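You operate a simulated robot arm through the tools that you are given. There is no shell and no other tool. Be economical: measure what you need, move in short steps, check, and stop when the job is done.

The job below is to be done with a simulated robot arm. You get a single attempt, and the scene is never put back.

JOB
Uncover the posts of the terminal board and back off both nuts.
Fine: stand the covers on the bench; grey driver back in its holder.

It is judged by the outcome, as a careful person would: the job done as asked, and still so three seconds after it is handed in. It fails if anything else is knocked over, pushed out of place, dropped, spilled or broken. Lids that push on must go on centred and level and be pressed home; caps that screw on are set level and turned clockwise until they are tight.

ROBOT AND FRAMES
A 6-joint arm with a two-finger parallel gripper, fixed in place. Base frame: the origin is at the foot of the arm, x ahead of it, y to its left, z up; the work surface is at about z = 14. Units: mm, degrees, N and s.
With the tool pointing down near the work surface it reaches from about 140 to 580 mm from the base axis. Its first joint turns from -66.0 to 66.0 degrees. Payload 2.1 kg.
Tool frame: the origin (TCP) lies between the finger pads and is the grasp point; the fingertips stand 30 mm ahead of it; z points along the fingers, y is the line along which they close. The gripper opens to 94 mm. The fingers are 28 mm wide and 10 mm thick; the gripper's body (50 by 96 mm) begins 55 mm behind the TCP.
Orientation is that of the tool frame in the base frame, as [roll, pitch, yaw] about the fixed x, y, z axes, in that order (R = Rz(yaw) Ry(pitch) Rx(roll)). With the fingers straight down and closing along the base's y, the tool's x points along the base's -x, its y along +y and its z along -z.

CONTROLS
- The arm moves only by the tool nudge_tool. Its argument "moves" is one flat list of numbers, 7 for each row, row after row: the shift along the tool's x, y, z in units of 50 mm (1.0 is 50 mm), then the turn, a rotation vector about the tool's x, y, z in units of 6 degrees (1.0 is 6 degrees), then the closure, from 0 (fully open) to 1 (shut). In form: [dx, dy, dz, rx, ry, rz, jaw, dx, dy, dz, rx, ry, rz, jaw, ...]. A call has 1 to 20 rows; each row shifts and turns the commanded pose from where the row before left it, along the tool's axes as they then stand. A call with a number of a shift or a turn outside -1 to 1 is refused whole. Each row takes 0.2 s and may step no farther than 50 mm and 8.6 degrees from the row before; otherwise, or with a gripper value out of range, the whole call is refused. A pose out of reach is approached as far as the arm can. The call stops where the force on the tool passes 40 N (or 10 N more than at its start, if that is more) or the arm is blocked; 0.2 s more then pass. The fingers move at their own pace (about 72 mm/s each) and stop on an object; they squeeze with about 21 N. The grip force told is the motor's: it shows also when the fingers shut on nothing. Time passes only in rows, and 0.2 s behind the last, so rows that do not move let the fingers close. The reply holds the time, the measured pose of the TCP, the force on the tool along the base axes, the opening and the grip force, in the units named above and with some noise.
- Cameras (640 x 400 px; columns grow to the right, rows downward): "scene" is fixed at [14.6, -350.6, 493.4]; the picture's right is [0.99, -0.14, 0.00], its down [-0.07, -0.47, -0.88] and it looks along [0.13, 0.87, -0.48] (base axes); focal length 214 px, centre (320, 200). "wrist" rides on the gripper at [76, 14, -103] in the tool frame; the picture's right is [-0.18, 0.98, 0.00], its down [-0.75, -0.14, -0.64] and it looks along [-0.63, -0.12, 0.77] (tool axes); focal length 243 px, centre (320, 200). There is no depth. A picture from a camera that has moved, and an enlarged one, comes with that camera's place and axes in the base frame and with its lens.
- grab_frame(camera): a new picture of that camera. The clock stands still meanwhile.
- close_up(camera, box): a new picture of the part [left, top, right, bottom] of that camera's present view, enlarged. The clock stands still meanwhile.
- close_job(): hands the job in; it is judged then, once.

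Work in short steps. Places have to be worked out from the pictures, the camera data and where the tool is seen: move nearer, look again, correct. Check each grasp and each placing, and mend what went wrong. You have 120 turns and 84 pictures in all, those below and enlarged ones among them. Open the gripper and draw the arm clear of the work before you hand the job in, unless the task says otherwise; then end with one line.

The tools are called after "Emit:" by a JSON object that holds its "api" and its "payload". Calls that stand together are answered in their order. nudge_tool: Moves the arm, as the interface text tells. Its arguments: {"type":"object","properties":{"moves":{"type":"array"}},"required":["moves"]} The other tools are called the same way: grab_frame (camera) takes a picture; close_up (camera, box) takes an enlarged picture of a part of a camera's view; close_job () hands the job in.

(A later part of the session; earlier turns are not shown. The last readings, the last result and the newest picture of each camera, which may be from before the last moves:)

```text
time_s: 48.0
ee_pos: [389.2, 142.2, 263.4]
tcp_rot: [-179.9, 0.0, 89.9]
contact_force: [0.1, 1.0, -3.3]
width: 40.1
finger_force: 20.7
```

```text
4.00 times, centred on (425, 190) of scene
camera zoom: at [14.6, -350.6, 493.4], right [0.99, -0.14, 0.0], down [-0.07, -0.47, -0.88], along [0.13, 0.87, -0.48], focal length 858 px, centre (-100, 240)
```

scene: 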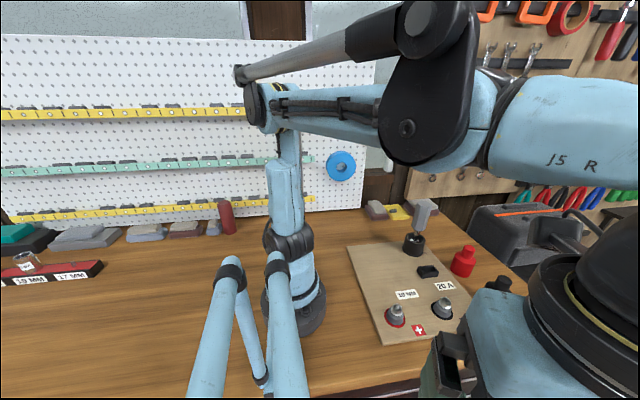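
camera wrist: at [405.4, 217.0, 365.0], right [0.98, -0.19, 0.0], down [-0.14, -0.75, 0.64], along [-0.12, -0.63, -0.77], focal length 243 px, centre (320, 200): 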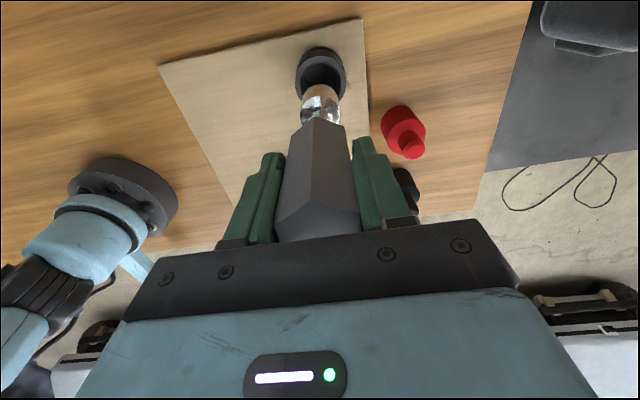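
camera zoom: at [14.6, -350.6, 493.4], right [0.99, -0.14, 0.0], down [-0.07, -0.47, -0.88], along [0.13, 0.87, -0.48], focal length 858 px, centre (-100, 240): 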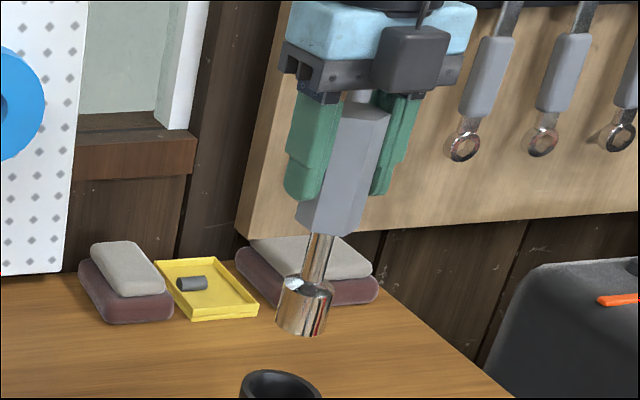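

The driver is vertical, its socket end about 130 mm below the TCP. I carry it over the black nut, turn 26° clockwise to match the nut's corners, and drop to z≈215 to check.

Emit:
{"api": "nudge_tool", "payload": {"moves": [-0.847, -0.156, 0, 0, 0, 0, 1, -0.847, -0.156, 0, 0, 0, 0, 1, -0.847, -0.156, 0, 0, 0, 0, 1, -0.847, -0.156, 0, 0, 0, 0, 1, -0.847, -0.156, 0, 0, 0, 0, 1, 0, 0, 0, 0, 0, 0.866, 1, 0, 0, 0, 0, 0, 0.866, 1, 0, 0, 0, 0, 0, 0.866, 1, 0, 0, 0, 0, 0, 0.866, 1, 0, 0, 0, 0, 0, 0.866, 1, 0, 0, 0.48, 0, 0, 0, 1, 0, 0, 0.48, 0, 0, 0, 1, 0, 0, 0, 0, 0, 0, 1, 0, 0, 0, 0, 0, 0, 1]}}

Emit:
{"api": "close_up", "payload": {"camera": "scene", "box": [390, 220, 490, 330]}}

Emit:
{"api": "close_up", "payload": {"camera": "wrist", "box": [250, 30, 390, 240]}}

```text
time_s: 51.0
ee_pos: [350.3, -72.5, 216.2]
tcp_rot: [179.9, 0.0, 63.8]
contact_force: [-0.1, 0.7, -3.1]
width: 40.2
finger_force: 20.8
```

```text
3.64 times, centred on (440, 275) of scene
camera zoom: at [14.6, -350.6, 493.4], right [0.99, -0.14, 0.0], down [-0.07, -0.47, -0.88], along [0.13, 0.87, -0.48], focal length 780 px, centre (-116, -73)
```

zoom: 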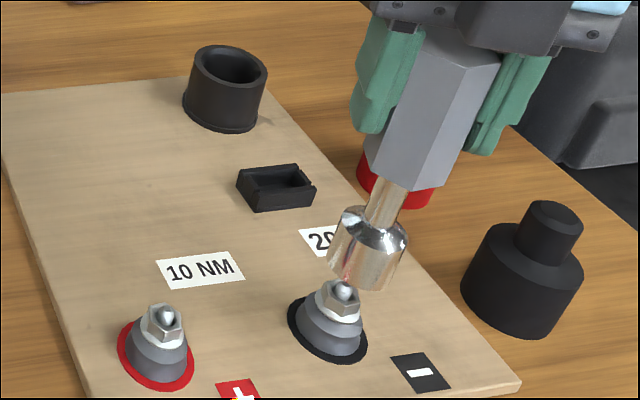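

```text
1.90 times, centred on (320, 135) of wrist
camera zoom: at [397.3, -10.9, 317.6], right [0.8, -0.6, 0.0], down [-0.46, -0.61, 0.64], along [-0.38, -0.51, -0.77], focal length 462 px, centre (320, 324)
```

zoom: 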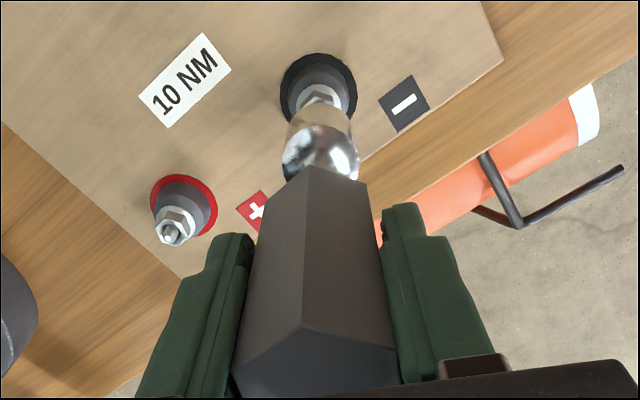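

The socket is near but I need its offset more exactly. I zoom tightly on the socket and nut in both views.

Emit:
{"api": "close_up", "payload": {"camera": "scene", "box": [420, 270, 464, 314]}}

Emit:
{"api": "close_up", "payload": {"camera": "wrist", "box": [285, 50, 355, 120]}}

```text
9.09 times, centred on (442, 292) of scene
camera zoom: at [14.6, -350.6, 493.4], right [0.99, -0.14, 0.0], down [-0.07, -0.47, -0.88], along [0.13, 0.87, -0.48], focal length 1950 px, centre (-789, -636)
```

zoom: 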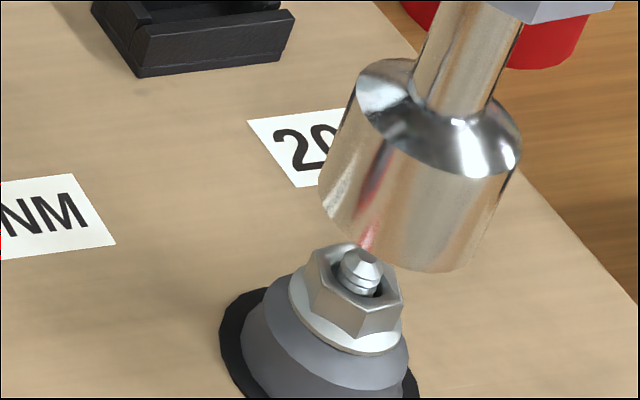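

```text
5.71 times, centred on (320, 85) of wrist
camera zoom: at [397.3, -10.9, 317.6], right [0.8, -0.6, 0.0], down [-0.46, -0.61, 0.64], along [-0.38, -0.51, -0.77], focal length 1386 px, centre (320, 857)
```

zoom: 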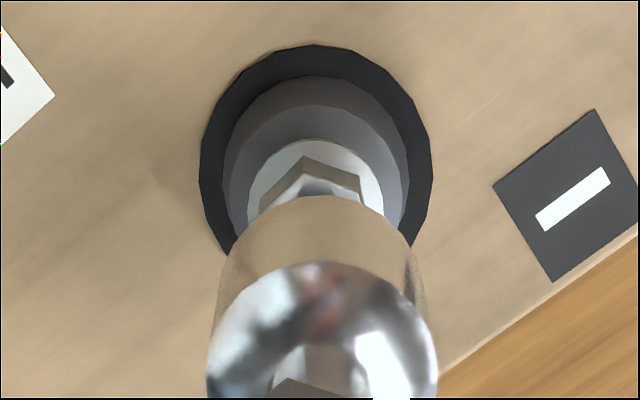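

Lateral alignment is good. The nut seems 2–4 mm further along tool +x, which also matches the y≈-69.8 found by gripping the covers. I shift 2.5 mm along tool x and lower 12 mm to reduce parallax, then look again.

Emit:
{"api": "nudge_tool", "payload": {"moves": [0.05, 0, 0.12, 0, 0, 0, 1, 0, 0, 0.12, 0, 0, 0, 1, 0, 0, 0, 0, 0, 0, 1, 0, 0, 0, 0, 0, 0, 1]}}

Emit:
{"api": "close_up", "payload": {"camera": "scene", "box": [420, 270, 464, 314]}}

Emit:
{"api": "close_up", "payload": {"camera": "wrist", "box": [285, 50, 355, 120]}}

```text
time_s: 52.0
ee_pos: [349.4, -68.7, 204.7]
tcp_rot: [-180.0, 0.0, 63.8]
contact_force: [0.3, 0.0, -2.3]
width: 40.3
finger_force: 21.0
```

```text
9.09 times, centred on (442, 292) of scene
camera zoom: at [14.6, -350.6, 493.4], right [0.99, -0.14, 0.0], down [-0.07, -0.47, -0.88], along [0.13, 0.87, -0.48], focal length 1950 px, centre (-789, -636)
```

zoom: 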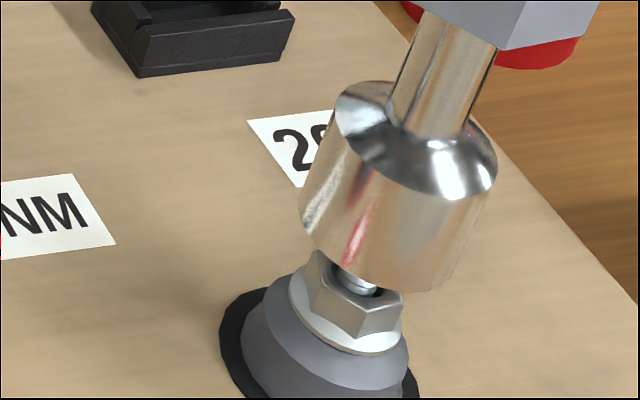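

```text
5.71 times, centred on (320, 85) of wrist
camera zoom: at [397.2, -8.0, 306.7], right [0.8, -0.6, 0.0], down [-0.46, -0.61, 0.64], along [-0.38, -0.51, -0.77], focal length 1386 px, centre (320, 857)
```

zoom: 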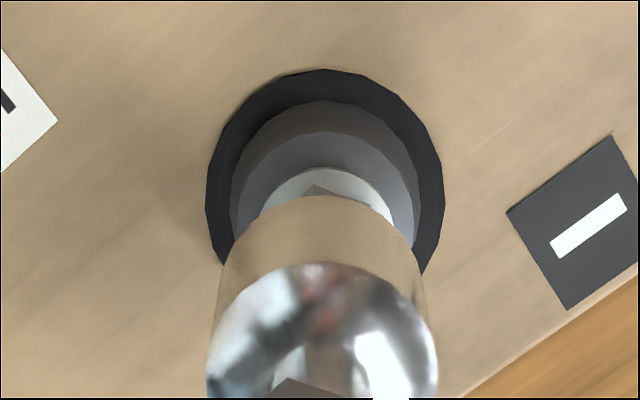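

Now both views agree to about 1 mm. I lower in small steps, watching the force, to feel whether the socket slips over the nut.

Emit:
{"api": "nudge_tool", "payload": {"moves": [0, 0, 0.04, 0, 0, 0, 1, 0, 0, 0.04, 0, 0, 0, 1, 0, 0, 0.04, 0, 0, 0, 1, 0, 0, 0.04, 0, 0, 0, 1, 0, 0, 0.04, 0, 0, 0, 1, 0, 0, 0, 0, 0, 0, 1]}}

Emit:
{"api": "close_up", "payload": {"camera": "scene", "box": [420, 270, 464, 314]}}

```text
time_s: 53.4
ee_pos: [350.6, -68.8, 194.4]
tcp_rot: [-180.0, 0.0, 63.8]
contact_force: [0.3, -0.1, -3.2]
width: 40.0
finger_force: 20.7
```

```text
9.09 times, centred on (442, 292) of scene
camera zoom: at [14.6, -350.6, 493.4], right [0.99, -0.14, 0.0], down [-0.07, -0.47, -0.88], along [0.13, 0.87, -0.48], focal length 1950 px, centre (-789, -636)
```

zoom: 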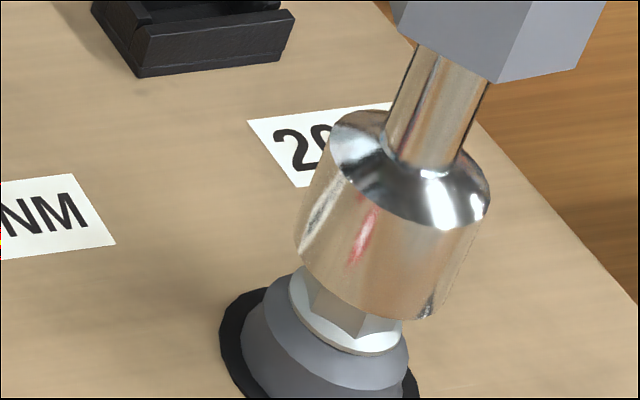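

The socket is at about nut-top height with no contact force. I go down further in 1.5 mm rows.

Emit:
{"api": "nudge_tool", "payload": {"moves": [0, 0, 0.03, 0, 0, 0, 1, 0, 0, 0.03, 0, 0, 0, 1, 0, 0, 0.03, 0, 0, 0, 1, 0, 0, 0, 0, 0, 0, 1]}}

```text
time_s: 54.4
ee_pos: [350.5, -70.0, 189.0]
tcp_rot: [-179.9, 0.0, 63.9]
contact_force: [-0.1, -0.3, -3.4]
width: 40.0
finger_force: 20.7
```

Still free. I continue.

Emit:
{"api": "nudge_tool", "payload": {"moves": [0, 0, 0.03, 0, 0, 0, 1, 0, 0, 0.03, 0, 0, 0, 1, 0, 0, 0.03, 0, 0, 0, 1, 0, 0, 0, 0, 0, 0, 1]}}

Emit:
{"api": "close_up", "payload": {"camera": "scene", "box": [420, 270, 464, 314]}}

```text
time_s: 55.4
ee_pos: [351.5, -69.0, 184.4]
tcp_rot: [179.9, 0.0, 63.8]
contact_force: [0.0, 0.1, -2.9]
width: 40.1
finger_force: 21.4
```

```text
9.09 times, centred on (442, 292) of scene
camera zoom: at [14.6, -350.6, 493.4], right [0.99, -0.14, 0.0], down [-0.07, -0.47, -0.88], along [0.13, 0.87, -0.48], focal length 1950 px, centre (-789, -636)
```

zoom: 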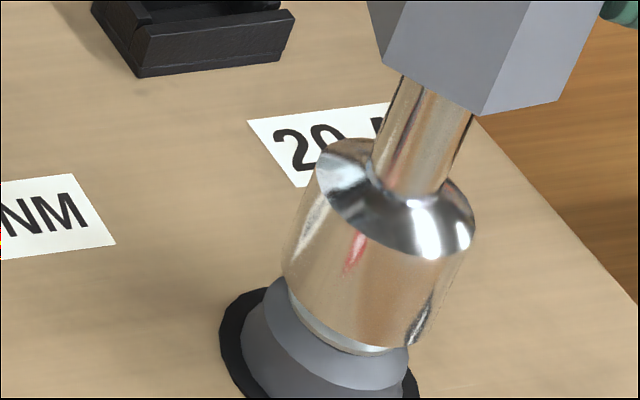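

The socket has gone over the nut down to the washer. I go a little further until it just seats.

Emit:
{"api": "nudge_tool", "payload": {"moves": [0, 0, 0.02, 0, 0, 0, 1, 0, 0, 0.02, 0, 0, 0, 1, 0, 0, 0, 0, 0, 0, 1]}}

```text
time_s: 56.2
ee_pos: [349.4, -71.7, 183.6]
tcp_rot: [-180.0, 0.0, 63.8]
contact_force: [0.5, 0.1, -3.1]
width: 40.2
finger_force: 20.8
```

Emit:
{"api": "nudge_tool", "payload": {"moves": [0, 0, 0.02, 0, 0, 0, 1, 0, 0, 0.02, 0, 0, 0, 1, 0, 0, 0, 0, 0, 0, 1]}}

```text
time_s: 57.0
ee_pos: [351.2, -70.6, 180.9]
tcp_rot: [179.9, 0.0, 63.8]
contact_force: [0.0, 0.7, -3.1]
width: 40.0
finger_force: 20.7
```

There is still no axial load, and by geometry the socket rim is at washer height. I start turning counter-clockwise 30° and watch for resistance.

Emit:
{"api": "nudge_tool", "payload": {"moves": [0, 0, 0, 0, 0, -0.8, 1, 0, 0, 0, 0, 0, -0.8, 1, 0, 0, 0, 0, 0, -0.8, 1, 0, 0, 0, 0, 0, -0.8, 1, 0, 0, 0, 0, 0, -0.8, 1, 0, 0, 0, 0, 0, 0, 1]}}

Emit:
{"api": "close_up", "payload": {"camera": "scene", "box": [410, 240, 480, 320]}}

```text
time_s: 58.4
ee_pos: [350.7, -69.7, 180.2]
tcp_rot: [-180.0, 0.0, 87.9]
contact_force: [-0.5, -0.5, -3.2]
width: 40.0
finger_force: 20.9
```

```text
5.00 times, centred on (445, 280) of scene
camera zoom: at [14.6, -350.6, 493.4], right [0.99, -0.14, 0.0], down [-0.07, -0.47, -0.88], along [0.13, 0.87, -0.48], focal length 1072 px, centre (-305, -200)
```

zoom: 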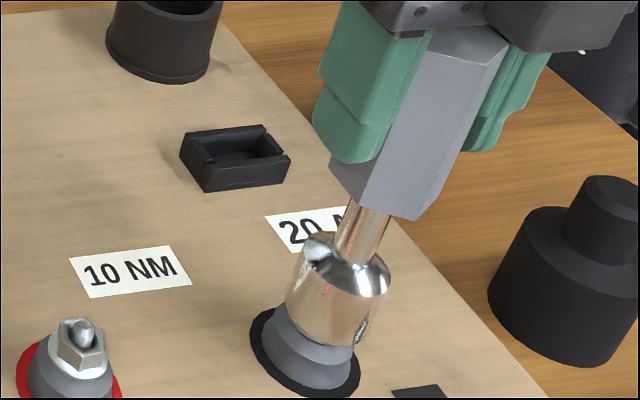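

The driver turns with the gripper and nothing binds. I continue 120° counter-clockwise.

Emit:
{"api": "nudge_tool", "payload": {"moves": [0, 0, 0, 0, 0, -1, 1, 0, 0, 0, 0, 0, -1, 1, 0, 0, 0, 0, 0, -1, 1, 0, 0, 0, 0, 0, -1, 1, 0, 0, 0, 0, 0, -1, 1, 0, 0, 0, 0, 0, -1, 1, 0, 0, 0, 0, 0, -1, 1, 0, 0, 0, 0, 0, -1, 1, 0, 0, 0, 0, 0, -1, 1, 0, 0, 0, 0, 0, -1, 1, 0, 0, 0, 0, 0, -1, 1, 0, 0, 0, 0, 0, -1, 1, 0, 0, 0, 0, 0, -1, 1, 0, 0, 0, 0, 0, -1, 1, 0, 0, 0, 0, 0, -1, 1, 0, 0, 0, 0, 0, -1, 1, 0, 0, 0, 0, 0, -1, 1, 0, 0, 0, 0, 0, -1, 1, 0, 0, 0, 0, 0, -1, 1, 0, 0, 0, 0, 0, -1, 1]}}

```text
time_s: 62.6
ee_pos: [350.6, -69.1, 181.5]
tcp_rot: [-180.0, -0.1, -152.0]
contact_force: [0.2, -0.8, -1.8]
width: 39.9
finger_force: 20.9
```

It is turning smoothly, now 144° in all. I go another 84°.

Emit:
{"api": "nudge_tool", "payload": {"moves": [0, 0, 0, 0, 0, -1, 1, 0, 0, 0, 0, 0, -1, 1, 0, 0, 0, 0, 0, -1, 1, 0, 0, 0, 0, 0, -1, 1, 0, 0, 0, 0, 0, -1, 1, 0, 0, 0, 0, 0, -1, 1, 0, 0, 0, 0, 0, -1, 1, 0, 0, 0, 0, 0, -1, 1, 0, 0, 0, 0, 0, -1, 1, 0, 0, 0, 0, 0, -1, 1, 0, 0, 0, 0, 0, -1, 1, 0, 0, 0, 0, 0, -1, 1, 0, 0, 0, 0, 0, -1, 1, 0, 0, 0, 0, 0, -1, 1, 0, 0, 0, 0, 0, 0, 1]}}

Emit:
{"api": "close_up", "payload": {"camera": "scene", "box": [410, 240, 480, 320]}}

```text
time_s: 65.8
ee_pos: [349.7, -68.5, 179.1]
tcp_rot: [-180.0, 0.1, -68.1]
contact_force: [-0.1, 0.1, -2.6]
width: 39.8
finger_force: 20.7
```

```text
5.00 times, centred on (445, 280) of scene
camera zoom: at [14.6, -350.6, 493.4], right [0.99, -0.14, 0.0], down [-0.07, -0.47, -0.88], along [0.13, 0.87, -0.48], focal length 1072 px, centre (-305, -200)
```

zoom: 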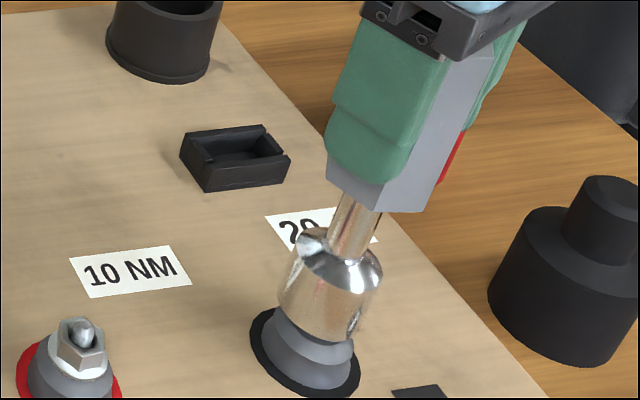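

228° so far. I add another 30°, then lift straight up to inspect the nut.

Emit:
{"api": "nudge_tool", "payload": {"moves": [0, 0, 0, 0, 0, -1, 1, 0, 0, 0, 0, 0, -1, 1, 0, 0, 0, 0, 0, -1, 1, 0, 0, 0, 0, 0, -1, 1, 0, 0, 0, 0, 0, -1, 1, 0, 0, 0, 0, 0, 0, 1, 0, 0, -0.1, 0, 0, 0, 1, 0, 0, -0.2, 0, 0, 0, 1, 0, 0, -0.3, 0, 0, 0, 1, 0, 0, -0.4, 0, 0, 0, 1, 0, 0, 0, 0, 0, 0, 1]}}

Emit:
{"api": "close_up", "payload": {"camera": "scene", "box": [410, 265, 470, 325]}}

```text
time_s: 68.2
ee_pos: [351.4, -68.4, 232.8]
tcp_rot: [-180.0, 0.0, -38.2]
contact_force: [-0.2, -0.6, -3.1]
width: 39.8
finger_force: 21.0
```

```text
6.67 times, centred on (440, 295) of scene
camera zoom: at [14.6, -350.6, 493.4], right [0.99, -0.14, 0.0], down [-0.07, -0.47, -0.88], along [0.13, 0.87, -0.48], focal length 1430 px, centre (-480, -433)
```

zoom: 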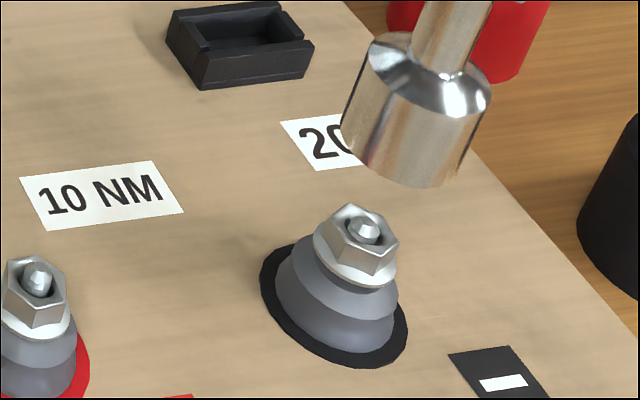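

The nut looks turned and higher on the stud. I zoom in to confirm.

Emit:
{"api": "close_up", "payload": {"camera": "scene", "box": [430, 292, 460, 322]}}

```text
13.33 times, centred on (445, 307) of scene
camera zoom: at [14.6, -350.6, 493.4], right [0.99, -0.14, 0.0], down [-0.07, -0.47, -0.88], along [0.13, 0.87, -0.48], focal length 2860 px, centre (-1347, -1227)
```

zoom: 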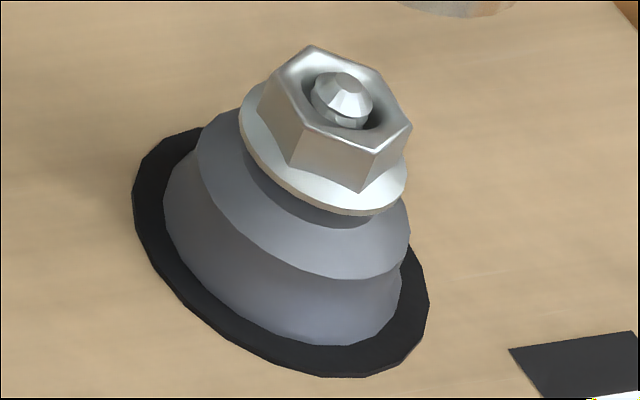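

The flange nut has clearly risen, with a gap below it, and turned about 258°. To be sure it is properly backed off I'll add a second pass past one full turn. First I rewind 240° clockwise in the air, a multiple of 60° so the socket phase matches.

Emit:
{"api": "nudge_tool", "payload": {"moves": [0, 0, 0, 0, 0, 1, 1, 0, 0, 0, 0, 0, 1, 1, 0, 0, 0, 0, 0, 1, 1, 0, 0, 0, 0, 0, 1, 1, 0, 0, 0, 0, 0, 1, 1, 0, 0, 0, 0, 0, 1, 1, 0, 0, 0, 0, 0, 1, 1, 0, 0, 0, 0, 0, 1, 1, 0, 0, 0, 0, 0, 1, 1, 0, 0, 0, 0, 0, 1, 1, 0, 0, 0, 0, 0, 1, 1, 0, 0, 0, 0, 0, 1, 1, 0, 0, 0, 0, 0, 1, 1, 0, 0, 0, 0, 0, 1, 1, 0, 0, 0, 0, 0, 1, 1, 0, 0, 0, 0, 0, 1, 1, 0, 0, 0, 0, 0, 1, 1, 0, 0, 0, 0, 0, 1, 1, 0, 0, 0, 0, 0, 1, 1, 0, 0, 0, 0, 0, 1, 1]}}

Emit:
{"api": "nudge_tool", "payload": {"moves": [0, 0, 0, 0, 0, 1, 1, 0, 0, 0, 0, 0, 1, 1, 0, 0, 0, 0, 0, 1, 1, 0, 0, 0, 0, 0, 1, 1, 0, 0, 0, 0, 0, 1, 1, 0, 0, 0, 0, 0, 1, 1, 0, 0, 0, 0, 0, 1, 1, 0, 0, 0, 0, 0, 1, 1, 0, 0, 0, 0, 0, 1, 1, 0, 0, 0, 0, 0, 1, 1, 0, 0, 0, 0, 0, 1, 1, 0, 0, 0, 0, 0, 1, 1, 0, 0, 0, 0, 0, 1, 1, 0, 0, 0, 0, 0, 1, 1, 0, 0, 0, 0, 0, 1, 1, 0, 0, 0, 0, 0, 1, 1, 0, 0, 0, 0, 0, 1, 1, 0, 0, 0, 0, 0, 1, 1, 0, 0, 0, 0, 0, 1, 1, 0, 0, 0, 0, 0, 1, 1]}}

```text
time_s: 72.4
ee_pos: [349.5, -68.8, 231.3]
tcp_rot: [-180.0, 0.0, -158.3]
contact_force: [0.7, -0.4, -3.2]
width: 40.1
finger_force: 21.3
```

```text
time_s: 76.6
ee_pos: [351.3, -69.4, 232.2]
tcp_rot: [180.0, 0.1, 81.7]
contact_force: [0.7, -1.8, -2.3]
width: 40.2
finger_force: 21.2
```

The rewind is done at yaw 82, same x,y. I lower back over the nut, quickly at first and then in small steps.

Emit:
{"api": "nudge_tool", "payload": {"moves": [0, 0, 0.3, 0, 0, 0, 1, 0, 0, 0.3, 0, 0, 0, 1, 0, 0, 0.05, 0, 0, 0, 1, 0, 0, 0.05, 0, 0, 0, 1, 0, 0, 0.05, 0, 0, 0, 1, 0, 0, 0.05, 0, 0, 0, 1, 0, 0, 0.04, 0, 0, 0, 1, 0, 0, 0.04, 0, 0, 0, 1, 0, 0, 0.04, 0, 0, 0, 1, 0, 0, 0, 0, 0, 0, 1]}}

Emit:
{"api": "close_up", "payload": {"camera": "scene", "box": [420, 270, 464, 314]}}

```text
time_s: 78.8
ee_pos: [351.5, -70.0, 185.3]
tcp_rot: [-180.0, 0.0, 81.8]
contact_force: [-0.3, 0.4, -3.2]
width: 39.9
finger_force: 21.2
```

```text
9.09 times, centred on (442, 292) of scene
camera zoom: at [14.6, -350.6, 493.4], right [0.99, -0.14, 0.0], down [-0.07, -0.47, -0.88], along [0.13, 0.87, -0.48], focal length 1950 px, centre (-789, -636)
```

zoom: 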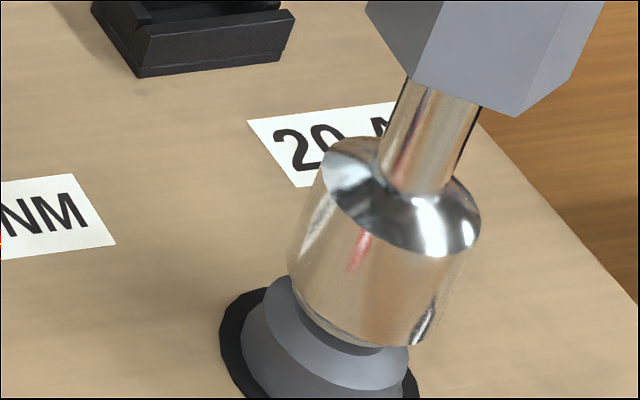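

It is seated over the nut. I turn another 120° counter-clockwise, rising very slightly with the thread.

Emit:
{"api": "nudge_tool", "payload": {"moves": [0, 0, -0.001, 0, 0, -1, 1, 0, 0, -0.001, 0, 0, -1, 1, 0, 0, -0.001, 0, 0, -1, 1, 0, 0, -0.001, 0, 0, -1, 1, 0, 0, -0.001, 0, 0, -1, 1, 0, 0, -0.001, 0, 0, -1, 1, 0, 0, -0.001, 0, 0, -1, 1, 0, 0, -0.001, 0, 0, -1, 1, 0, 0, -0.001, 0, 0, -1, 1, 0, 0, -0.001, 0, 0, -1, 1, 0, 0, -0.001, 0, 0, -1, 1, 0, 0, -0.001, 0, 0, -1, 1, 0, 0, -0.001, 0, 0, -1, 1, 0, 0, -0.001, 0, 0, -1, 1, 0, 0, -0.001, 0, 0, -1, 1, 0, 0, -0.001, 0, 0, -1, 1, 0, 0, -0.001, 0, 0, -1, 1, 0, 0, -0.001, 0, 0, -1, 1, 0, 0, -0.001, 0, 0, -1, 1, 0, 0, -0.001, 0, 0, -1, 1]}}

```text
time_s: 83.0
ee_pos: [351.2, -69.8, 187.6]
tcp_rot: [-180.0, 0.1, -158.1]
contact_force: [-0.6, -0.1, -3.5]
width: 40.0
finger_force: 20.9
```

Now 378° in all. I add 36° more, then lift straight off and check.

Emit:
{"api": "nudge_tool", "payload": {"moves": [0, 0, 0, 0, 0, -1, 1, 0, 0, 0, 0, 0, -1, 1, 0, 0, 0, 0, 0, -1, 1, 0, 0, 0, 0, 0, -1, 1, 0, 0, 0, 0, 0, -1, 1, 0, 0, 0, 0, 0, -1, 1, 0, 0, 0, 0, 0, 0, 1, 0, 0, -0.1, 0, 0, 0, 1, 0, 0, -0.2, 0, 0, 0, 1, 0, 0, -0.3, 0, 0, 0, 1, 0, 0, -0.4, 0, 0, 0, 1, 0, 0, 0, 0, 0, 0, 1]}}

Emit:
{"api": "close_up", "payload": {"camera": "scene", "box": [430, 292, 460, 322]}}

```text
time_s: 85.6
ee_pos: [352.7, -68.8, 235.3]
tcp_rot: [179.9, 0.0, -122.3]
contact_force: [0.6, -0.4, -2.8]
width: 40.0
finger_force: 20.8
```

```text
13.33 times, centred on (445, 307) of scene
camera zoom: at [14.6, -350.6, 493.4], right [0.99, -0.14, 0.0], down [-0.07, -0.47, -0.88], along [0.13, 0.87, -0.48], focal length 2860 px, centre (-1347, -1227)
```

zoom: 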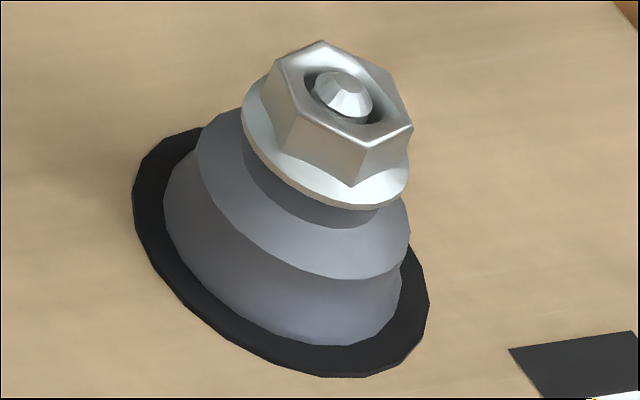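

The black nut is backed off more than a full turn and still on its stud. Now the red one: I rewind clockwise to yaw ≈66 (172°), then shift 118.7 mm towards the arm.

Emit:
{"api": "nudge_tool", "payload": {"moves": [0, 0, 0, 0, 0, 1, 1, 0, 0, 0, 0, 0, 1, 1, 0, 0, 0, 0, 0, 1, 1, 0, 0, 0, 0, 0, 1, 1, 0, 0, 0, 0, 0, 1, 1, 0, 0, 0, 0, 0, 1, 1, 0, 0, 0, 0, 0, 1, 1, 0, 0, 0, 0, 0, 1, 1, 0, 0, 0, 0, 0, 1, 1, 0, 0, 0, 0, 0, 1, 1, 0, 0, 0, 0, 0, 1, 1, 0, 0, 0, 0, 0, 1, 1, 0, 0, 0, 0, 0, 1, 1, 0, 0, 0, 0, 0, 1, 1, 0, 0, 0, 0, 0, 1, 1, 0, 0, 0, 0, 0, 1, 1, 0, 0, 0, 0, 0, 1, 1, 0, 0, 0, 0, 0, 1, 1, 0, 0, 0, 0, 0, 1, 1, 0, 0, 0, 0, 0, 1, 1]}}

Emit:
{"api": "nudge_tool", "payload": {"moves": [0, 0, 0, 0, 0, 1, 1, 0, 0, 0, 0, 0, 1, 1, 0, 0, 0, 0, 0, 1, 1, 0, 0, 0, 0, 0, 1, 1, 0, 0, 0, 0, 0, 1, 1, 0, 0, 0, 0, 0, 1, 1, 0, 0, 0, 0, 0, 1, 1, 0, 0, 0, 0, 0, 1, 1, 0, 0, 0, 0, 0, 0.6, 1, -0.319, -0.724, 0, 0, 0, 0, 1, -0.319, -0.724, 0, 0, 0, 0, 1, -0.319, -0.724, 0, 0, 0, 0, 1, 0, 0, 0.3, 0, 0, 0, 1, 0, 0, 0.3, 0, 0, 0, 1, 0, 0, 0, 0, 0, 0, 1, 0, 0, 0, 0, 0, 0, 1]}}

Emit:
{"api": "close_up", "payload": {"camera": "scene", "box": [375, 278, 419, 322]}}

Emit:
{"api": "close_up", "payload": {"camera": "wrist", "box": [285, 50, 355, 120]}}

```text
time_s: 89.8
ee_pos: [350.8, -69.6, 238.0]
tcp_rot: [179.9, 0.0, 117.6]
contact_force: [0.0, -0.7, -2.5]
width: 40.0
finger_force: 21.1
```

```text
time_s: 93.2
ee_pos: [231.6, -70.7, 207.7]
tcp_rot: [-180.0, 0.0, 66.3]
contact_force: [-1.4, 0.1, -3.1]
width: 40.3
finger_force: 20.9
```

```text
9.09 times, centred on (397, 300) of scene
camera zoom: at [14.6, -350.6, 493.4], right [0.99, -0.14, 0.0], down [-0.07, -0.47, -0.88], along [0.13, 0.87, -0.48], focal length 1950 px, centre (-380, -709)
```

zoom: 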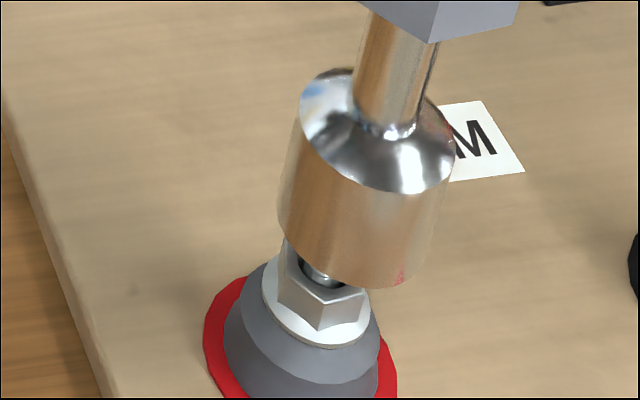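

```text
5.71 times, centred on (320, 85) of wrist
camera zoom: at [278.2, -7.4, 307.7], right [0.82, -0.57, 0.0], down [-0.43, -0.63, 0.64], along [-0.36, -0.53, -0.77], focal length 1386 px, centre (320, 857)
```

zoom: 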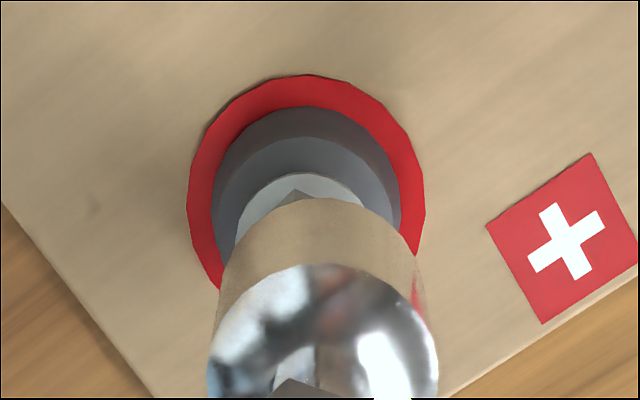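

Both views show the socket about 3 mm too far along tool +y relative to the alignment that worked on the black nut. I shift back 2.9 mm, lower 4 mm and recheck.

Emit:
{"api": "nudge_tool", "payload": {"moves": [0.01, -0.058, 0, 0, 0, 0, 1, 0, 0, 0.06, 0, 0, 0, 1, 0, 0, 0, 0, 0, 0, 1, 0, 0, 0, 0, 0, 0, 1]}}

Emit:
{"api": "close_up", "payload": {"camera": "scene", "box": [375, 278, 419, 322]}}

Emit:
{"api": "close_up", "payload": {"camera": "wrist", "box": [285, 50, 355, 120]}}

```text
time_s: 94.2
ee_pos: [231.1, -68.0, 203.4]
tcp_rot: [180.0, 0.0, 66.1]
contact_force: [0.1, -0.5, -2.7]
width: 40.3
finger_force: 21.1
```

```text
9.09 times, centred on (397, 300) of scene
camera zoom: at [14.6, -350.6, 493.4], right [0.99, -0.14, 0.0], down [-0.07, -0.47, -0.88], along [0.13, 0.87, -0.48], focal length 1950 px, centre (-380, -709)
```

zoom: 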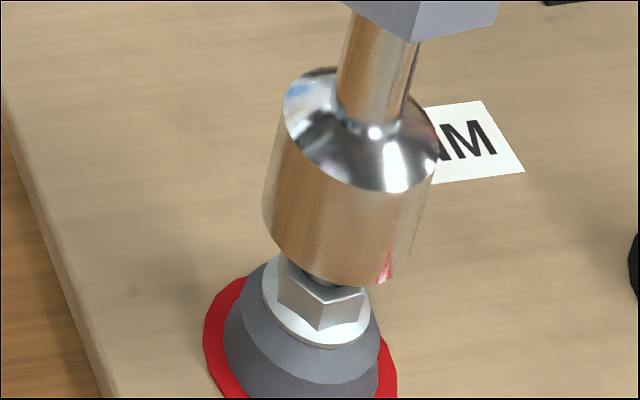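

```text
5.71 times, centred on (320, 85) of wrist
camera zoom: at [276.0, -4.8, 305.2], right [0.82, -0.57, 0.0], down [-0.43, -0.63, 0.64], along [-0.36, -0.53, -0.77], focal length 1386 px, centre (320, 857)
```

zoom: 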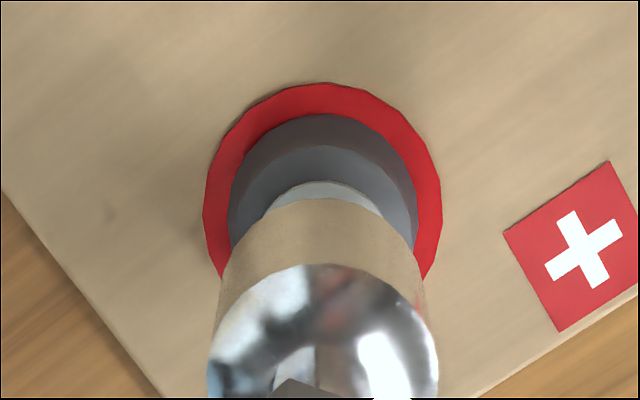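

Lateral alignment is now good. Against the black case the nut sits about 2 mm less along tool x, so I shift back 1.5 mm and descend in small steps.

Emit:
{"api": "nudge_tool", "payload": {"moves": [-0.03, 0, 0, 0, 0, 0, 1, 0, 0, 0.04, 0, 0, 0, 1, 0, 0, 0.04, 0, 0, 0, 1, 0, 0, 0.04, 0, 0, 0, 1, 0, 0, 0.03, 0, 0, 0, 1, 0, 0, 0.03, 0, 0, 0, 1, 0, 0, 0, 0, 0, 0, 1]}}

```text
time_s: 95.8
ee_pos: [229.5, -68.4, 194.2]
tcp_rot: [-180.0, 0.0, 66.2]
contact_force: [-0.2, 0.2, -2.4]
width: 40.0
finger_force: 21.2
```

No contact so far, so I go further down.

Emit:
{"api": "nudge_tool", "payload": {"moves": [0, 0, 0.03, 0, 0, 0, 1, 0, 0, 0.03, 0, 0, 0, 1, 0, 0, 0.03, 0, 0, 0, 1, 0, 0, 0, 0, 0, 0, 1]}}

Emit:
{"api": "close_up", "payload": {"camera": "scene", "box": [375, 278, 419, 322]}}

```text
time_s: 96.8
ee_pos: [230.3, -69.3, 190.7]
tcp_rot: [-180.0, 0.0, 66.1]
contact_force: [0.3, -0.1, -3.1]
width: 40.1
finger_force: 21.0
```

```text
9.09 times, centred on (397, 300) of scene
camera zoom: at [14.6, -350.6, 493.4], right [0.99, -0.14, 0.0], down [-0.07, -0.47, -0.88], along [0.13, 0.87, -0.48], focal length 1950 px, centre (-380, -709)
```

zoom: 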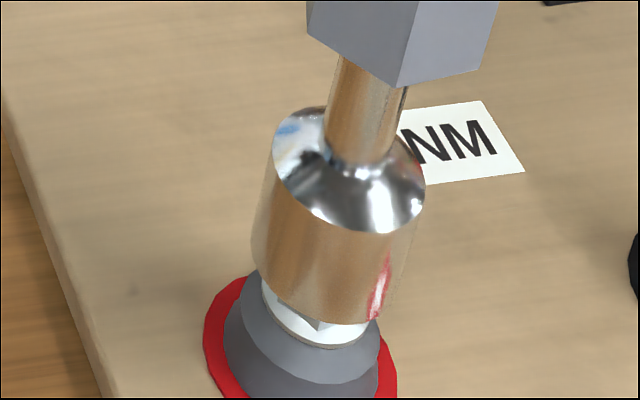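

The socket is sliding over the nut. I go on another 8–9 mm in small steps to where it seated before (z≈181).

Emit:
{"api": "nudge_tool", "payload": {"moves": [0, 0, 0.03, 0, 0, 0, 1, 0, 0, 0.03, 0, 0, 0, 1, 0, 0, 0.03, 0, 0, 0, 1, 0, 0, 0.03, 0, 0, 0, 1, 0, 0, 0.03, 0, 0, 0, 1, 0, 0, 0, 0, 0, 0, 1]}}

Emit:
{"api": "close_up", "payload": {"camera": "scene", "box": [375, 278, 419, 322]}}

```text
time_s: 98.2
ee_pos: [230.9, -68.0, 182.0]
tcp_rot: [-180.0, 0.1, 66.2]
contact_force: [0.2, -0.8, -2.7]
width: 39.8
finger_force: 20.8
```

```text
9.09 times, centred on (397, 300) of scene
camera zoom: at [14.6, -350.6, 493.4], right [0.99, -0.14, 0.0], down [-0.07, -0.47, -0.88], along [0.13, 0.87, -0.48], focal length 1950 px, centre (-380, -709)
```

zoom: 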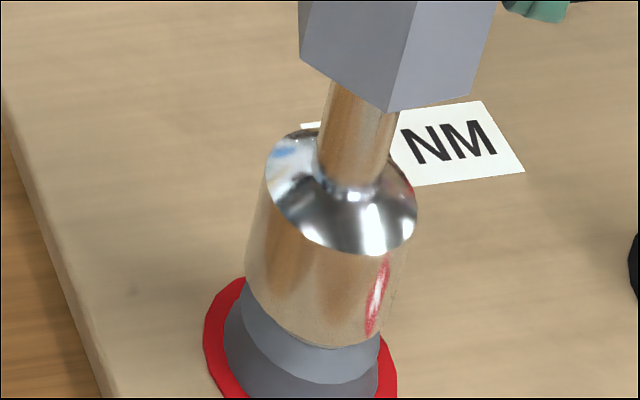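

It is seated on the red nut. I turn 120° counter-clockwise.

Emit:
{"api": "nudge_tool", "payload": {"moves": [0, 0, 0, 0, 0, -1, 1, 0, 0, 0, 0, 0, -1, 1, 0, 0, 0, 0, 0, -1, 1, 0, 0, 0, 0, 0, -1, 1, 0, 0, 0, 0, 0, -1, 1, 0, 0, 0, 0, 0, -1, 1, 0, 0, 0, 0, 0, -1, 1, 0, 0, 0, 0, 0, -1, 1, 0, 0, 0, 0, 0, -1, 1, 0, 0, 0, 0, 0, -1, 1, 0, 0, 0, 0, 0, -1, 1, 0, 0, 0, 0, 0, -1, 1, 0, 0, 0, 0, 0, -1, 1, 0, 0, 0, 0, 0, -1, 1, 0, 0, 0, 0, 0, -1, 1, 0, 0, 0, 0, 0, -1, 1, 0, 0, 0, 0, 0, -1, 1, 0, 0, 0, 0, 0, -1, 1, 0, 0, 0, 0, 0, -1, 1, 0, 0, 0, 0, 0, -1, 1]}}

```text
time_s: 102.4
ee_pos: [228.9, -69.3, 184.1]
tcp_rot: [-180.0, 0.0, -173.7]
contact_force: [-0.4, -0.3, -3.2]
width: 39.9
finger_force: 20.8
```

Smooth. Another 120° counter-clockwise.

Emit:
{"api": "nudge_tool", "payload": {"moves": [0, 0, 0, 0, 0, -1, 1, 0, 0, 0, 0, 0, -1, 1, 0, 0, 0, 0, 0, -1, 1, 0, 0, 0, 0, 0, -1, 1, 0, 0, 0, 0, 0, -1, 1, 0, 0, 0, 0, 0, -1, 1, 0, 0, 0, 0, 0, -1, 1, 0, 0, 0, 0, 0, -1, 1, 0, 0, 0, 0, 0, -1, 1, 0, 0, 0, 0, 0, -1, 1, 0, 0, 0, 0, 0, -1, 1, 0, 0, 0, 0, 0, -1, 1, 0, 0, 0, 0, 0, -1, 1, 0, 0, 0, 0, 0, -1, 1, 0, 0, 0, 0, 0, -1, 1, 0, 0, 0, 0, 0, -1, 1, 0, 0, 0, 0, 0, -1, 1, 0, 0, 0, 0, 0, -1, 1, 0, 0, 0, 0, 0, -1, 1, 0, 0, 0, 0, 0, -1, 1]}}

```text
time_s: 106.6
ee_pos: [229.8, -69.2, 184.4]
tcp_rot: [180.0, 0.0, -53.7]
contact_force: [0.8, -0.2, -1.4]
width: 40.2
finger_force: 21.2
```

Now 240° done. I add 12°, lift off and inspect.

Emit:
{"api": "nudge_tool", "payload": {"moves": [0, 0, 0, 0, 0, -1, 1, 0, 0, 0, 0, 0, -1, 1, 0, 0, 0, 0, 0, 0, 1, 0, 0, -0.1, 0, 0, 0, 1, 0, 0, -0.2, 0, 0, 0, 1, 0, 0, -0.3, 0, 0, 0, 1, 0, 0, -0.4, 0, 0, 0, 1, 0, 0, 0, 0, 0, 0, 1]}}

Emit:
{"api": "close_up", "payload": {"camera": "scene", "box": [382, 298, 412, 328]}}

```text
time_s: 108.4
ee_pos: [229.0, -68.5, 233.5]
tcp_rot: [-180.0, 0.1, -41.8]
contact_force: [1.0, -0.5, -2.6]
width: 39.8
finger_force: 21.2
```

```text
13.33 times, centred on (397, 313) of scene
camera zoom: at [14.6, -350.6, 493.4], right [0.99, -0.14, 0.0], down [-0.07, -0.47, -0.88], along [0.13, 0.87, -0.48], focal length 2860 px, centre (-707, -1307)
```

zoom: 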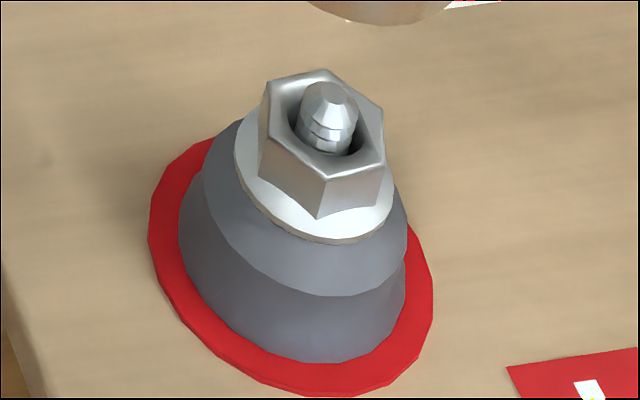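

The red nut has not turned: the socket sat about 2–3 mm higher than on the black one and evidently did not engage. I rewind 252° to yaw 66 and will press down until I feel it seat.

Emit:
{"api": "nudge_tool", "payload": {"moves": [0, 0, 0, 0, 0, 1, 1, 0, 0, 0, 0, 0, 1, 1, 0, 0, 0, 0, 0, 1, 1, 0, 0, 0, 0, 0, 1, 1, 0, 0, 0, 0, 0, 1, 1, 0, 0, 0, 0, 0, 1, 1, 0, 0, 0, 0, 0, 1, 1, 0, 0, 0, 0, 0, 1, 1, 0, 0, 0, 0, 0, 1, 1, 0, 0, 0, 0, 0, 1, 1, 0, 0, 0, 0, 0, 1, 1, 0, 0, 0, 0, 0, 1, 1, 0, 0, 0, 0, 0, 1, 1, 0, 0, 0, 0, 0, 1, 1, 0, 0, 0, 0, 0, 1, 1, 0, 0, 0, 0, 0, 1, 1, 0, 0, 0, 0, 0, 1, 1, 0, 0, 0, 0, 0, 1, 1, 0, 0, 0, 0, 0, 1, 1, 0, 0, 0, 0, 0, 1, 1]}}

Emit:
{"api": "nudge_tool", "payload": {"moves": [0, 0, 0, 0, 0, 1, 1, 0, 0, 0, 0, 0, 1, 1, 0, 0, 0, 0, 0, 1, 1, 0, 0, 0, 0, 0, 1, 1, 0, 0, 0, 0, 0, 1, 1, 0, 0, 0, 0, 0, 1, 1, 0, 0, 0, 0, 0, 1, 1, 0, 0, 0, 0, 0, 1, 1, 0, 0, 0, 0, 0, 1, 1, 0, 0, 0, 0, 0, 1, 1, 0, 0, 0, 0, 0, 1, 1, 0, 0, 0, 0, 0, 1, 1, 0, 0, 0, 0, 0, 1, 1, 0, 0, 0, 0, 0, 1, 1, 0, 0, 0, 0, 0, 1, 1, 0, 0, 0, 0, 0, 1, 1, 0, 0, 0, 0, 0, 1, 1, 0, 0, 0, 0, 0, 1, 1, 0, 0, 0, 0, 0, 1, 1, 0, 0, 0, 0, 0, 1, 1]}}

Emit:
{"api": "nudge_tool", "payload": {"moves": [0, 0, 0, 0, 0, 1, 1, 0, 0, 0, 0, 0, 1, 1, 0, 0, 0.3, 0, 0, 0, 1, 0, 0, 0.3, 0, 0, 0, 1, 0, 0, 0, 0, 0, 0, 1, 0, 0, 0, 0, 0, 0, 1]}}

Emit:
{"api": "close_up", "payload": {"camera": "wrist", "box": [285, 50, 355, 120]}}

Emit:
{"api": "close_up", "payload": {"camera": "scene", "box": [375, 278, 419, 322]}}

```text
time_s: 112.6
ee_pos: [230.2, -69.0, 233.5]
tcp_rot: [179.9, -0.1, -161.9]
contact_force: [0.3, 0.5, -2.9]
width: 39.7
finger_force: 21.3
```

```text
time_s: 116.8
ee_pos: [228.4, -71.1, 231.2]
tcp_rot: [-179.9, 0.0, 78.0]
contact_force: [0.7, -0.5, -2.7]
width: 40.1
finger_force: 20.8
```

```text
time_s: 118.2
ee_pos: [228.3, -68.5, 201.8]
tcp_rot: [-180.0, 0.0, 66.2]
contact_force: [-1.1, -0.2, -2.1]
width: 39.8
finger_force: 21.0
```

```text
5.71 times, centred on (320, 85) of wrist
camera zoom: at [273.4, -6.3, 303.1], right [0.82, -0.57, 0.0], down [-0.43, -0.63, 0.64], along [-0.36, -0.53, -0.77], focal length 1386 px, centre (320, 857)
```

zoom: 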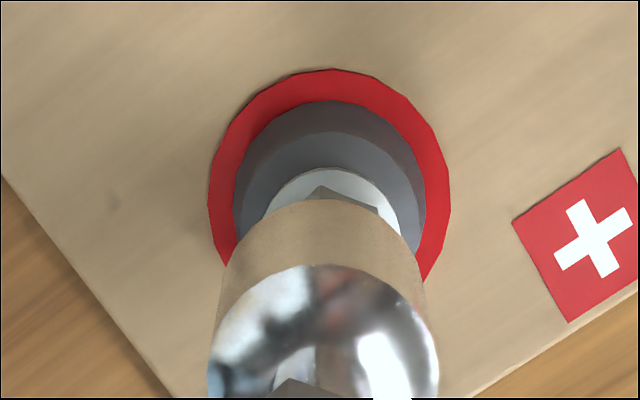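

```text
9.09 times, centred on (397, 300) of scene
camera zoom: at [14.6, -350.6, 493.4], right [0.99, -0.14, 0.0], down [-0.07, -0.47, -0.88], along [0.13, 0.87, -0.48], focal length 1950 px, centre (-380, -709)
```

zoom: 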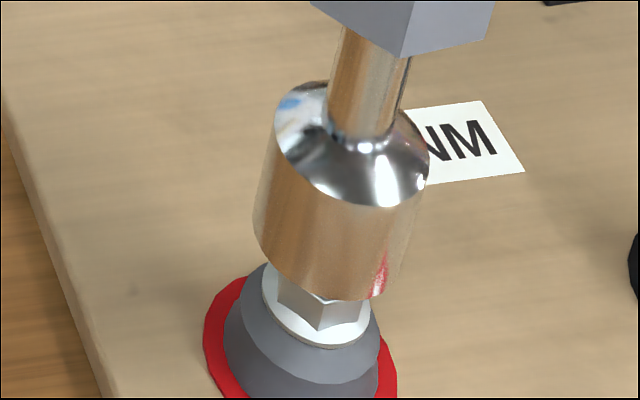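

Alignment now closely matches the case that worked. I lower to about z=184, then on in 1 mm rows until I feel the seat.

Emit:
{"api": "nudge_tool", "payload": {"moves": [0, 0.01, 0.06, 0, 0, 0, 1, 0, 0, 0.06, 0, 0, 0, 1, 0, 0, 0.04, 0, 0, 0, 1, 0, 0, 0.04, 0, 0, 0, 1, 0, 0, 0.04, 0, 0, 0, 1, 0, 0, 0.04, 0, 0, 0, 1, 0, 0, 0.04, 0, 0, 0, 1, 0, 0, 0.04, 0, 0, 0, 1, 0, 0, 0.02, 0, 0, 0, 1, 0, 0, 0.02, 0, 0, 0, 1, 0, 0, 0, 0, 0, 0, 1]}}

```text
time_s: 120.6
ee_pos: [229.0, -69.3, 183.2]
tcp_rot: [180.0, 0.0, 66.1]
contact_force: [0.3, 0.2, -2.7]
width: 40.0
finger_force: 21.2
```

No contact yet. I continue 3 mm.

Emit:
{"api": "nudge_tool", "payload": {"moves": [0, 0, 0.02, 0, 0, 0, 1, 0, 0, 0.02, 0, 0, 0, 1, 0, 0, 0.02, 0, 0, 0, 1, 0, 0, 0, 0, 0, 0, 1]}}

```text
time_s: 121.6
ee_pos: [229.9, -69.1, 181.2]
tcp_rot: [-180.0, 0.0, 66.2]
contact_force: [0.4, -0.6, -2.0]
width: 39.4
finger_force: 21.6
```

Still only the weight is felt. 3 mm more.

Emit:
{"api": "nudge_tool", "payload": {"moves": [0, 0, 0.02, 0, 0, 0, 1, 0, 0, 0.02, 0, 0, 0, 1, 0, 0, 0.02, 0, 0, 0, 1, 0, 0, 0, 0, 0, 0, 1]}}

Emit:
{"api": "close_up", "payload": {"camera": "scene", "box": [375, 278, 419, 322]}}

```text
time_s: 122.6
ee_pos: [229.7, -70.6, 176.4]
tcp_rot: [-179.9, 0.1, 66.2]
contact_force: [-0.1, -0.6, -3.3]
width: 40.2
finger_force: 21.3
```

```text
9.09 times, centred on (397, 300) of scene
camera zoom: at [14.6, -350.6, 493.4], right [0.99, -0.14, 0.0], down [-0.07, -0.47, -0.88], along [0.13, 0.87, -0.48], focal length 1950 px, centre (-380, -709)
```

zoom: 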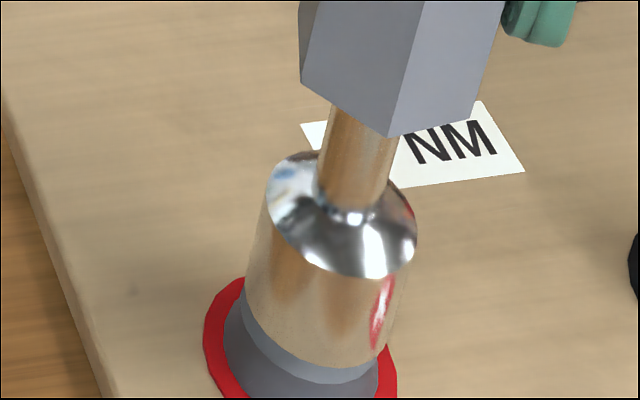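

The socket now fully envelops the nut. I turn counter-clockwise 120°.

Emit:
{"api": "nudge_tool", "payload": {"moves": [0, 0, 0, 0, 0, -1, 1, 0, 0, 0, 0, 0, -1, 1, 0, 0, 0, 0, 0, -1, 1, 0, 0, 0, 0, 0, -1, 1, 0, 0, 0, 0, 0, -1, 1, 0, 0, 0, 0, 0, -1, 1, 0, 0, 0, 0, 0, -1, 1, 0, 0, 0, 0, 0, -1, 1, 0, 0, 0, 0, 0, -1, 1, 0, 0, 0, 0, 0, -1, 1, 0, 0, 0, 0, 0, -1, 1, 0, 0, 0, 0, 0, -1, 1, 0, 0, 0, 0, 0, -1, 1, 0, 0, 0, 0, 0, -1, 1, 0, 0, 0, 0, 0, -1, 1, 0, 0, 0, 0, 0, -1, 1, 0, 0, 0, 0, 0, -1, 1, 0, 0, 0, 0, 0, -1, 1, 0, 0, 0, 0, 0, -1, 1, 0, 0, 0, 0, 0, -1, 1]}}

Emit:
{"api": "nudge_tool", "payload": {"moves": [0, 0, 0, 0, 0, -1, 1, 0, 0, 0, 0, 0, -1, 1, 0, 0, 0, 0, 0, -1, 1, 0, 0, 0, 0, 0, -1, 1, 0, 0, 0, 0, 0, -1, 1, 0, 0, 0, 0, 0, -1, 1, 0, 0, 0, 0, 0, -1, 1, 0, 0, 0, 0, 0, -1, 1, 0, 0, 0, 0, 0, -1, 1, 0, 0, 0, 0, 0, -1, 1, 0, 0, 0, 0, 0, -1, 1, 0, 0, 0, 0, 0, -1, 1, 0, 0, 0, 0, 0, -1, 1, 0, 0, 0, 0, 0, -1, 1, 0, 0, 0, 0, 0, -1, 1, 0, 0, 0, 0, 0, -1, 1, 0, 0, 0, 0, 0, -1, 1, 0, 0, 0, 0, 0, -1, 1, 0, 0, 0, 0, 0, -1, 1, 0, 0, 0, 0, 0, -1, 1]}}

Emit:
{"api": "nudge_tool", "payload": {"moves": [0, 0, 0, 0, 0, -1, 1, 0, 0, 0, 0, 0, -1, 1, 0, 0, 0, 0, 0, 0, 1, 0, 0, -0.1, 0, 0, 0, 1, 0, 0, -0.2, 0, 0, 0, 1, 0, 0, -0.4, 0, 0, 0, 1, 0, 0, -0.4, 0, 0, 0, 1, 0, 0, 0, 0, 0, 0, 1]}}

Emit:
{"api": "close_up", "payload": {"camera": "scene", "box": [382, 298, 412, 328]}}

```text
time_s: 126.8
ee_pos: [229.3, -70.1, 177.5]
tcp_rot: [-180.0, 0.0, -173.7]
contact_force: [-0.2, -0.4, -2.8]
width: 40.0
finger_force: 21.1
```

```text
time_s: 131.0
ee_pos: [229.6, -69.0, 176.4]
tcp_rot: [-179.9, 0.0, -53.7]
contact_force: [0.0, 0.1, -2.2]
width: 40.0
finger_force: 21.0
```

```text
time_s: 132.8
ee_pos: [229.6, -70.3, 233.9]
tcp_rot: [-180.0, -0.1, -41.8]
contact_force: [0.6, -0.3, -2.2]
width: 40.0
finger_force: 21.1
```

```text
13.33 times, centred on (397, 313) of scene
camera zoom: at [14.6, -350.6, 493.4], right [0.99, -0.14, 0.0], down [-0.07, -0.47, -0.88], along [0.13, 0.87, -0.48], focal length 2860 px, centre (-707, -1307)
```

zoom: 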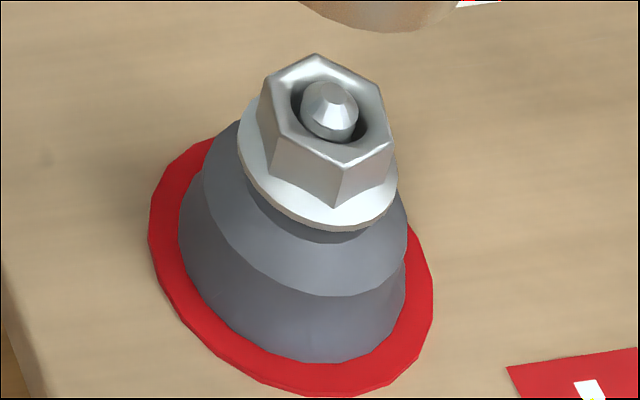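

The red nut now turned and rose. I do the same second pass: rewind 240°, re-engage at z≈178, and turn past a full turn.

Emit:
{"api": "nudge_tool", "payload": {"moves": [0, 0, 0, 0, 0, 1, 1, 0, 0, 0, 0, 0, 1, 1, 0, 0, 0, 0, 0, 1, 1, 0, 0, 0, 0, 0, 1, 1, 0, 0, 0, 0, 0, 1, 1, 0, 0, 0, 0, 0, 1, 1, 0, 0, 0, 0, 0, 1, 1, 0, 0, 0, 0, 0, 1, 1, 0, 0, 0, 0, 0, 1, 1, 0, 0, 0, 0, 0, 1, 1, 0, 0, 0, 0, 0, 1, 1, 0, 0, 0, 0, 0, 1, 1, 0, 0, 0, 0, 0, 1, 1, 0, 0, 0, 0, 0, 1, 1, 0, 0, 0, 0, 0, 1, 1, 0, 0, 0, 0, 0, 1, 1, 0, 0, 0, 0, 0, 1, 1, 0, 0, 0, 0, 0, 1, 1, 0, 0, 0, 0, 0, 1, 1, 0, 0, 0, 0, 0, 1, 1]}}

Emit:
{"api": "nudge_tool", "payload": {"moves": [0, 0, 0, 0, 0, 1, 1, 0, 0, 0, 0, 0, 1, 1, 0, 0, 0, 0, 0, 1, 1, 0, 0, 0, 0, 0, 1, 1, 0, 0, 0, 0, 0, 1, 1, 0, 0, 0, 0, 0, 1, 1, 0, 0, 0, 0, 0, 1, 1, 0, 0, 0, 0, 0, 1, 1, 0, 0, 0, 0, 0, 1, 1, 0, 0, 0, 0, 0, 1, 1, 0, 0, 0, 0, 0, 1, 1, 0, 0, 0, 0, 0, 1, 1, 0, 0, 0, 0, 0, 1, 1, 0, 0, 0, 0, 0, 1, 1, 0, 0, 0, 0, 0, 1, 1, 0, 0, 0, 0, 0, 1, 1, 0, 0, 0, 0, 0, 1, 1, 0, 0, 0, 0, 0, 1, 1, 0, 0, 0, 0, 0, 1, 1, 0, 0, 0, 0, 0, 1, 1]}}

Emit:
{"api": "nudge_tool", "payload": {"moves": [0, 0, 0.3, 0, 0, 0, 1, 0, 0, 0.3, 0, 0, 0, 1, 0, 0, 0.06, 0, 0, 0, 1, 0, 0, 0.06, 0, 0, 0, 1, 0, 0, 0.06, 0, 0, 0, 1, 0, 0, 0.06, 0, 0, 0, 1, 0, 0, 0.06, 0, 0, 0, 1, 0, 0, 0.06, 0, 0, 0, 1, 0, 0, 0.06, 0, 0, 0, 1, 0, 0, 0.06, 0, 0, 0, 1, 0, 0, 0.04, 0, 0, 0, 1, 0, 0, 0, 0, 0, 0, 1]}}

```text
time_s: 137.0
ee_pos: [230.1, -69.3, 233.0]
tcp_rot: [-180.0, 0.0, -161.8]
contact_force: [-0.5, -0.2, -2.4]
width: 39.8
finger_force: 21.0
```

```text
time_s: 141.2
ee_pos: [229.6, -69.7, 231.4]
tcp_rot: [180.0, 0.0, 78.0]
contact_force: [1.0, -1.2, -3.2]
width: 39.8
finger_force: 21.0
```

```text
time_s: 143.8
ee_pos: [229.4, -69.1, 176.2]
tcp_rot: [-180.0, 0.0, 78.3]
contact_force: [-0.4, 0.2, -3.3]
width: 39.8
finger_force: 20.7
```

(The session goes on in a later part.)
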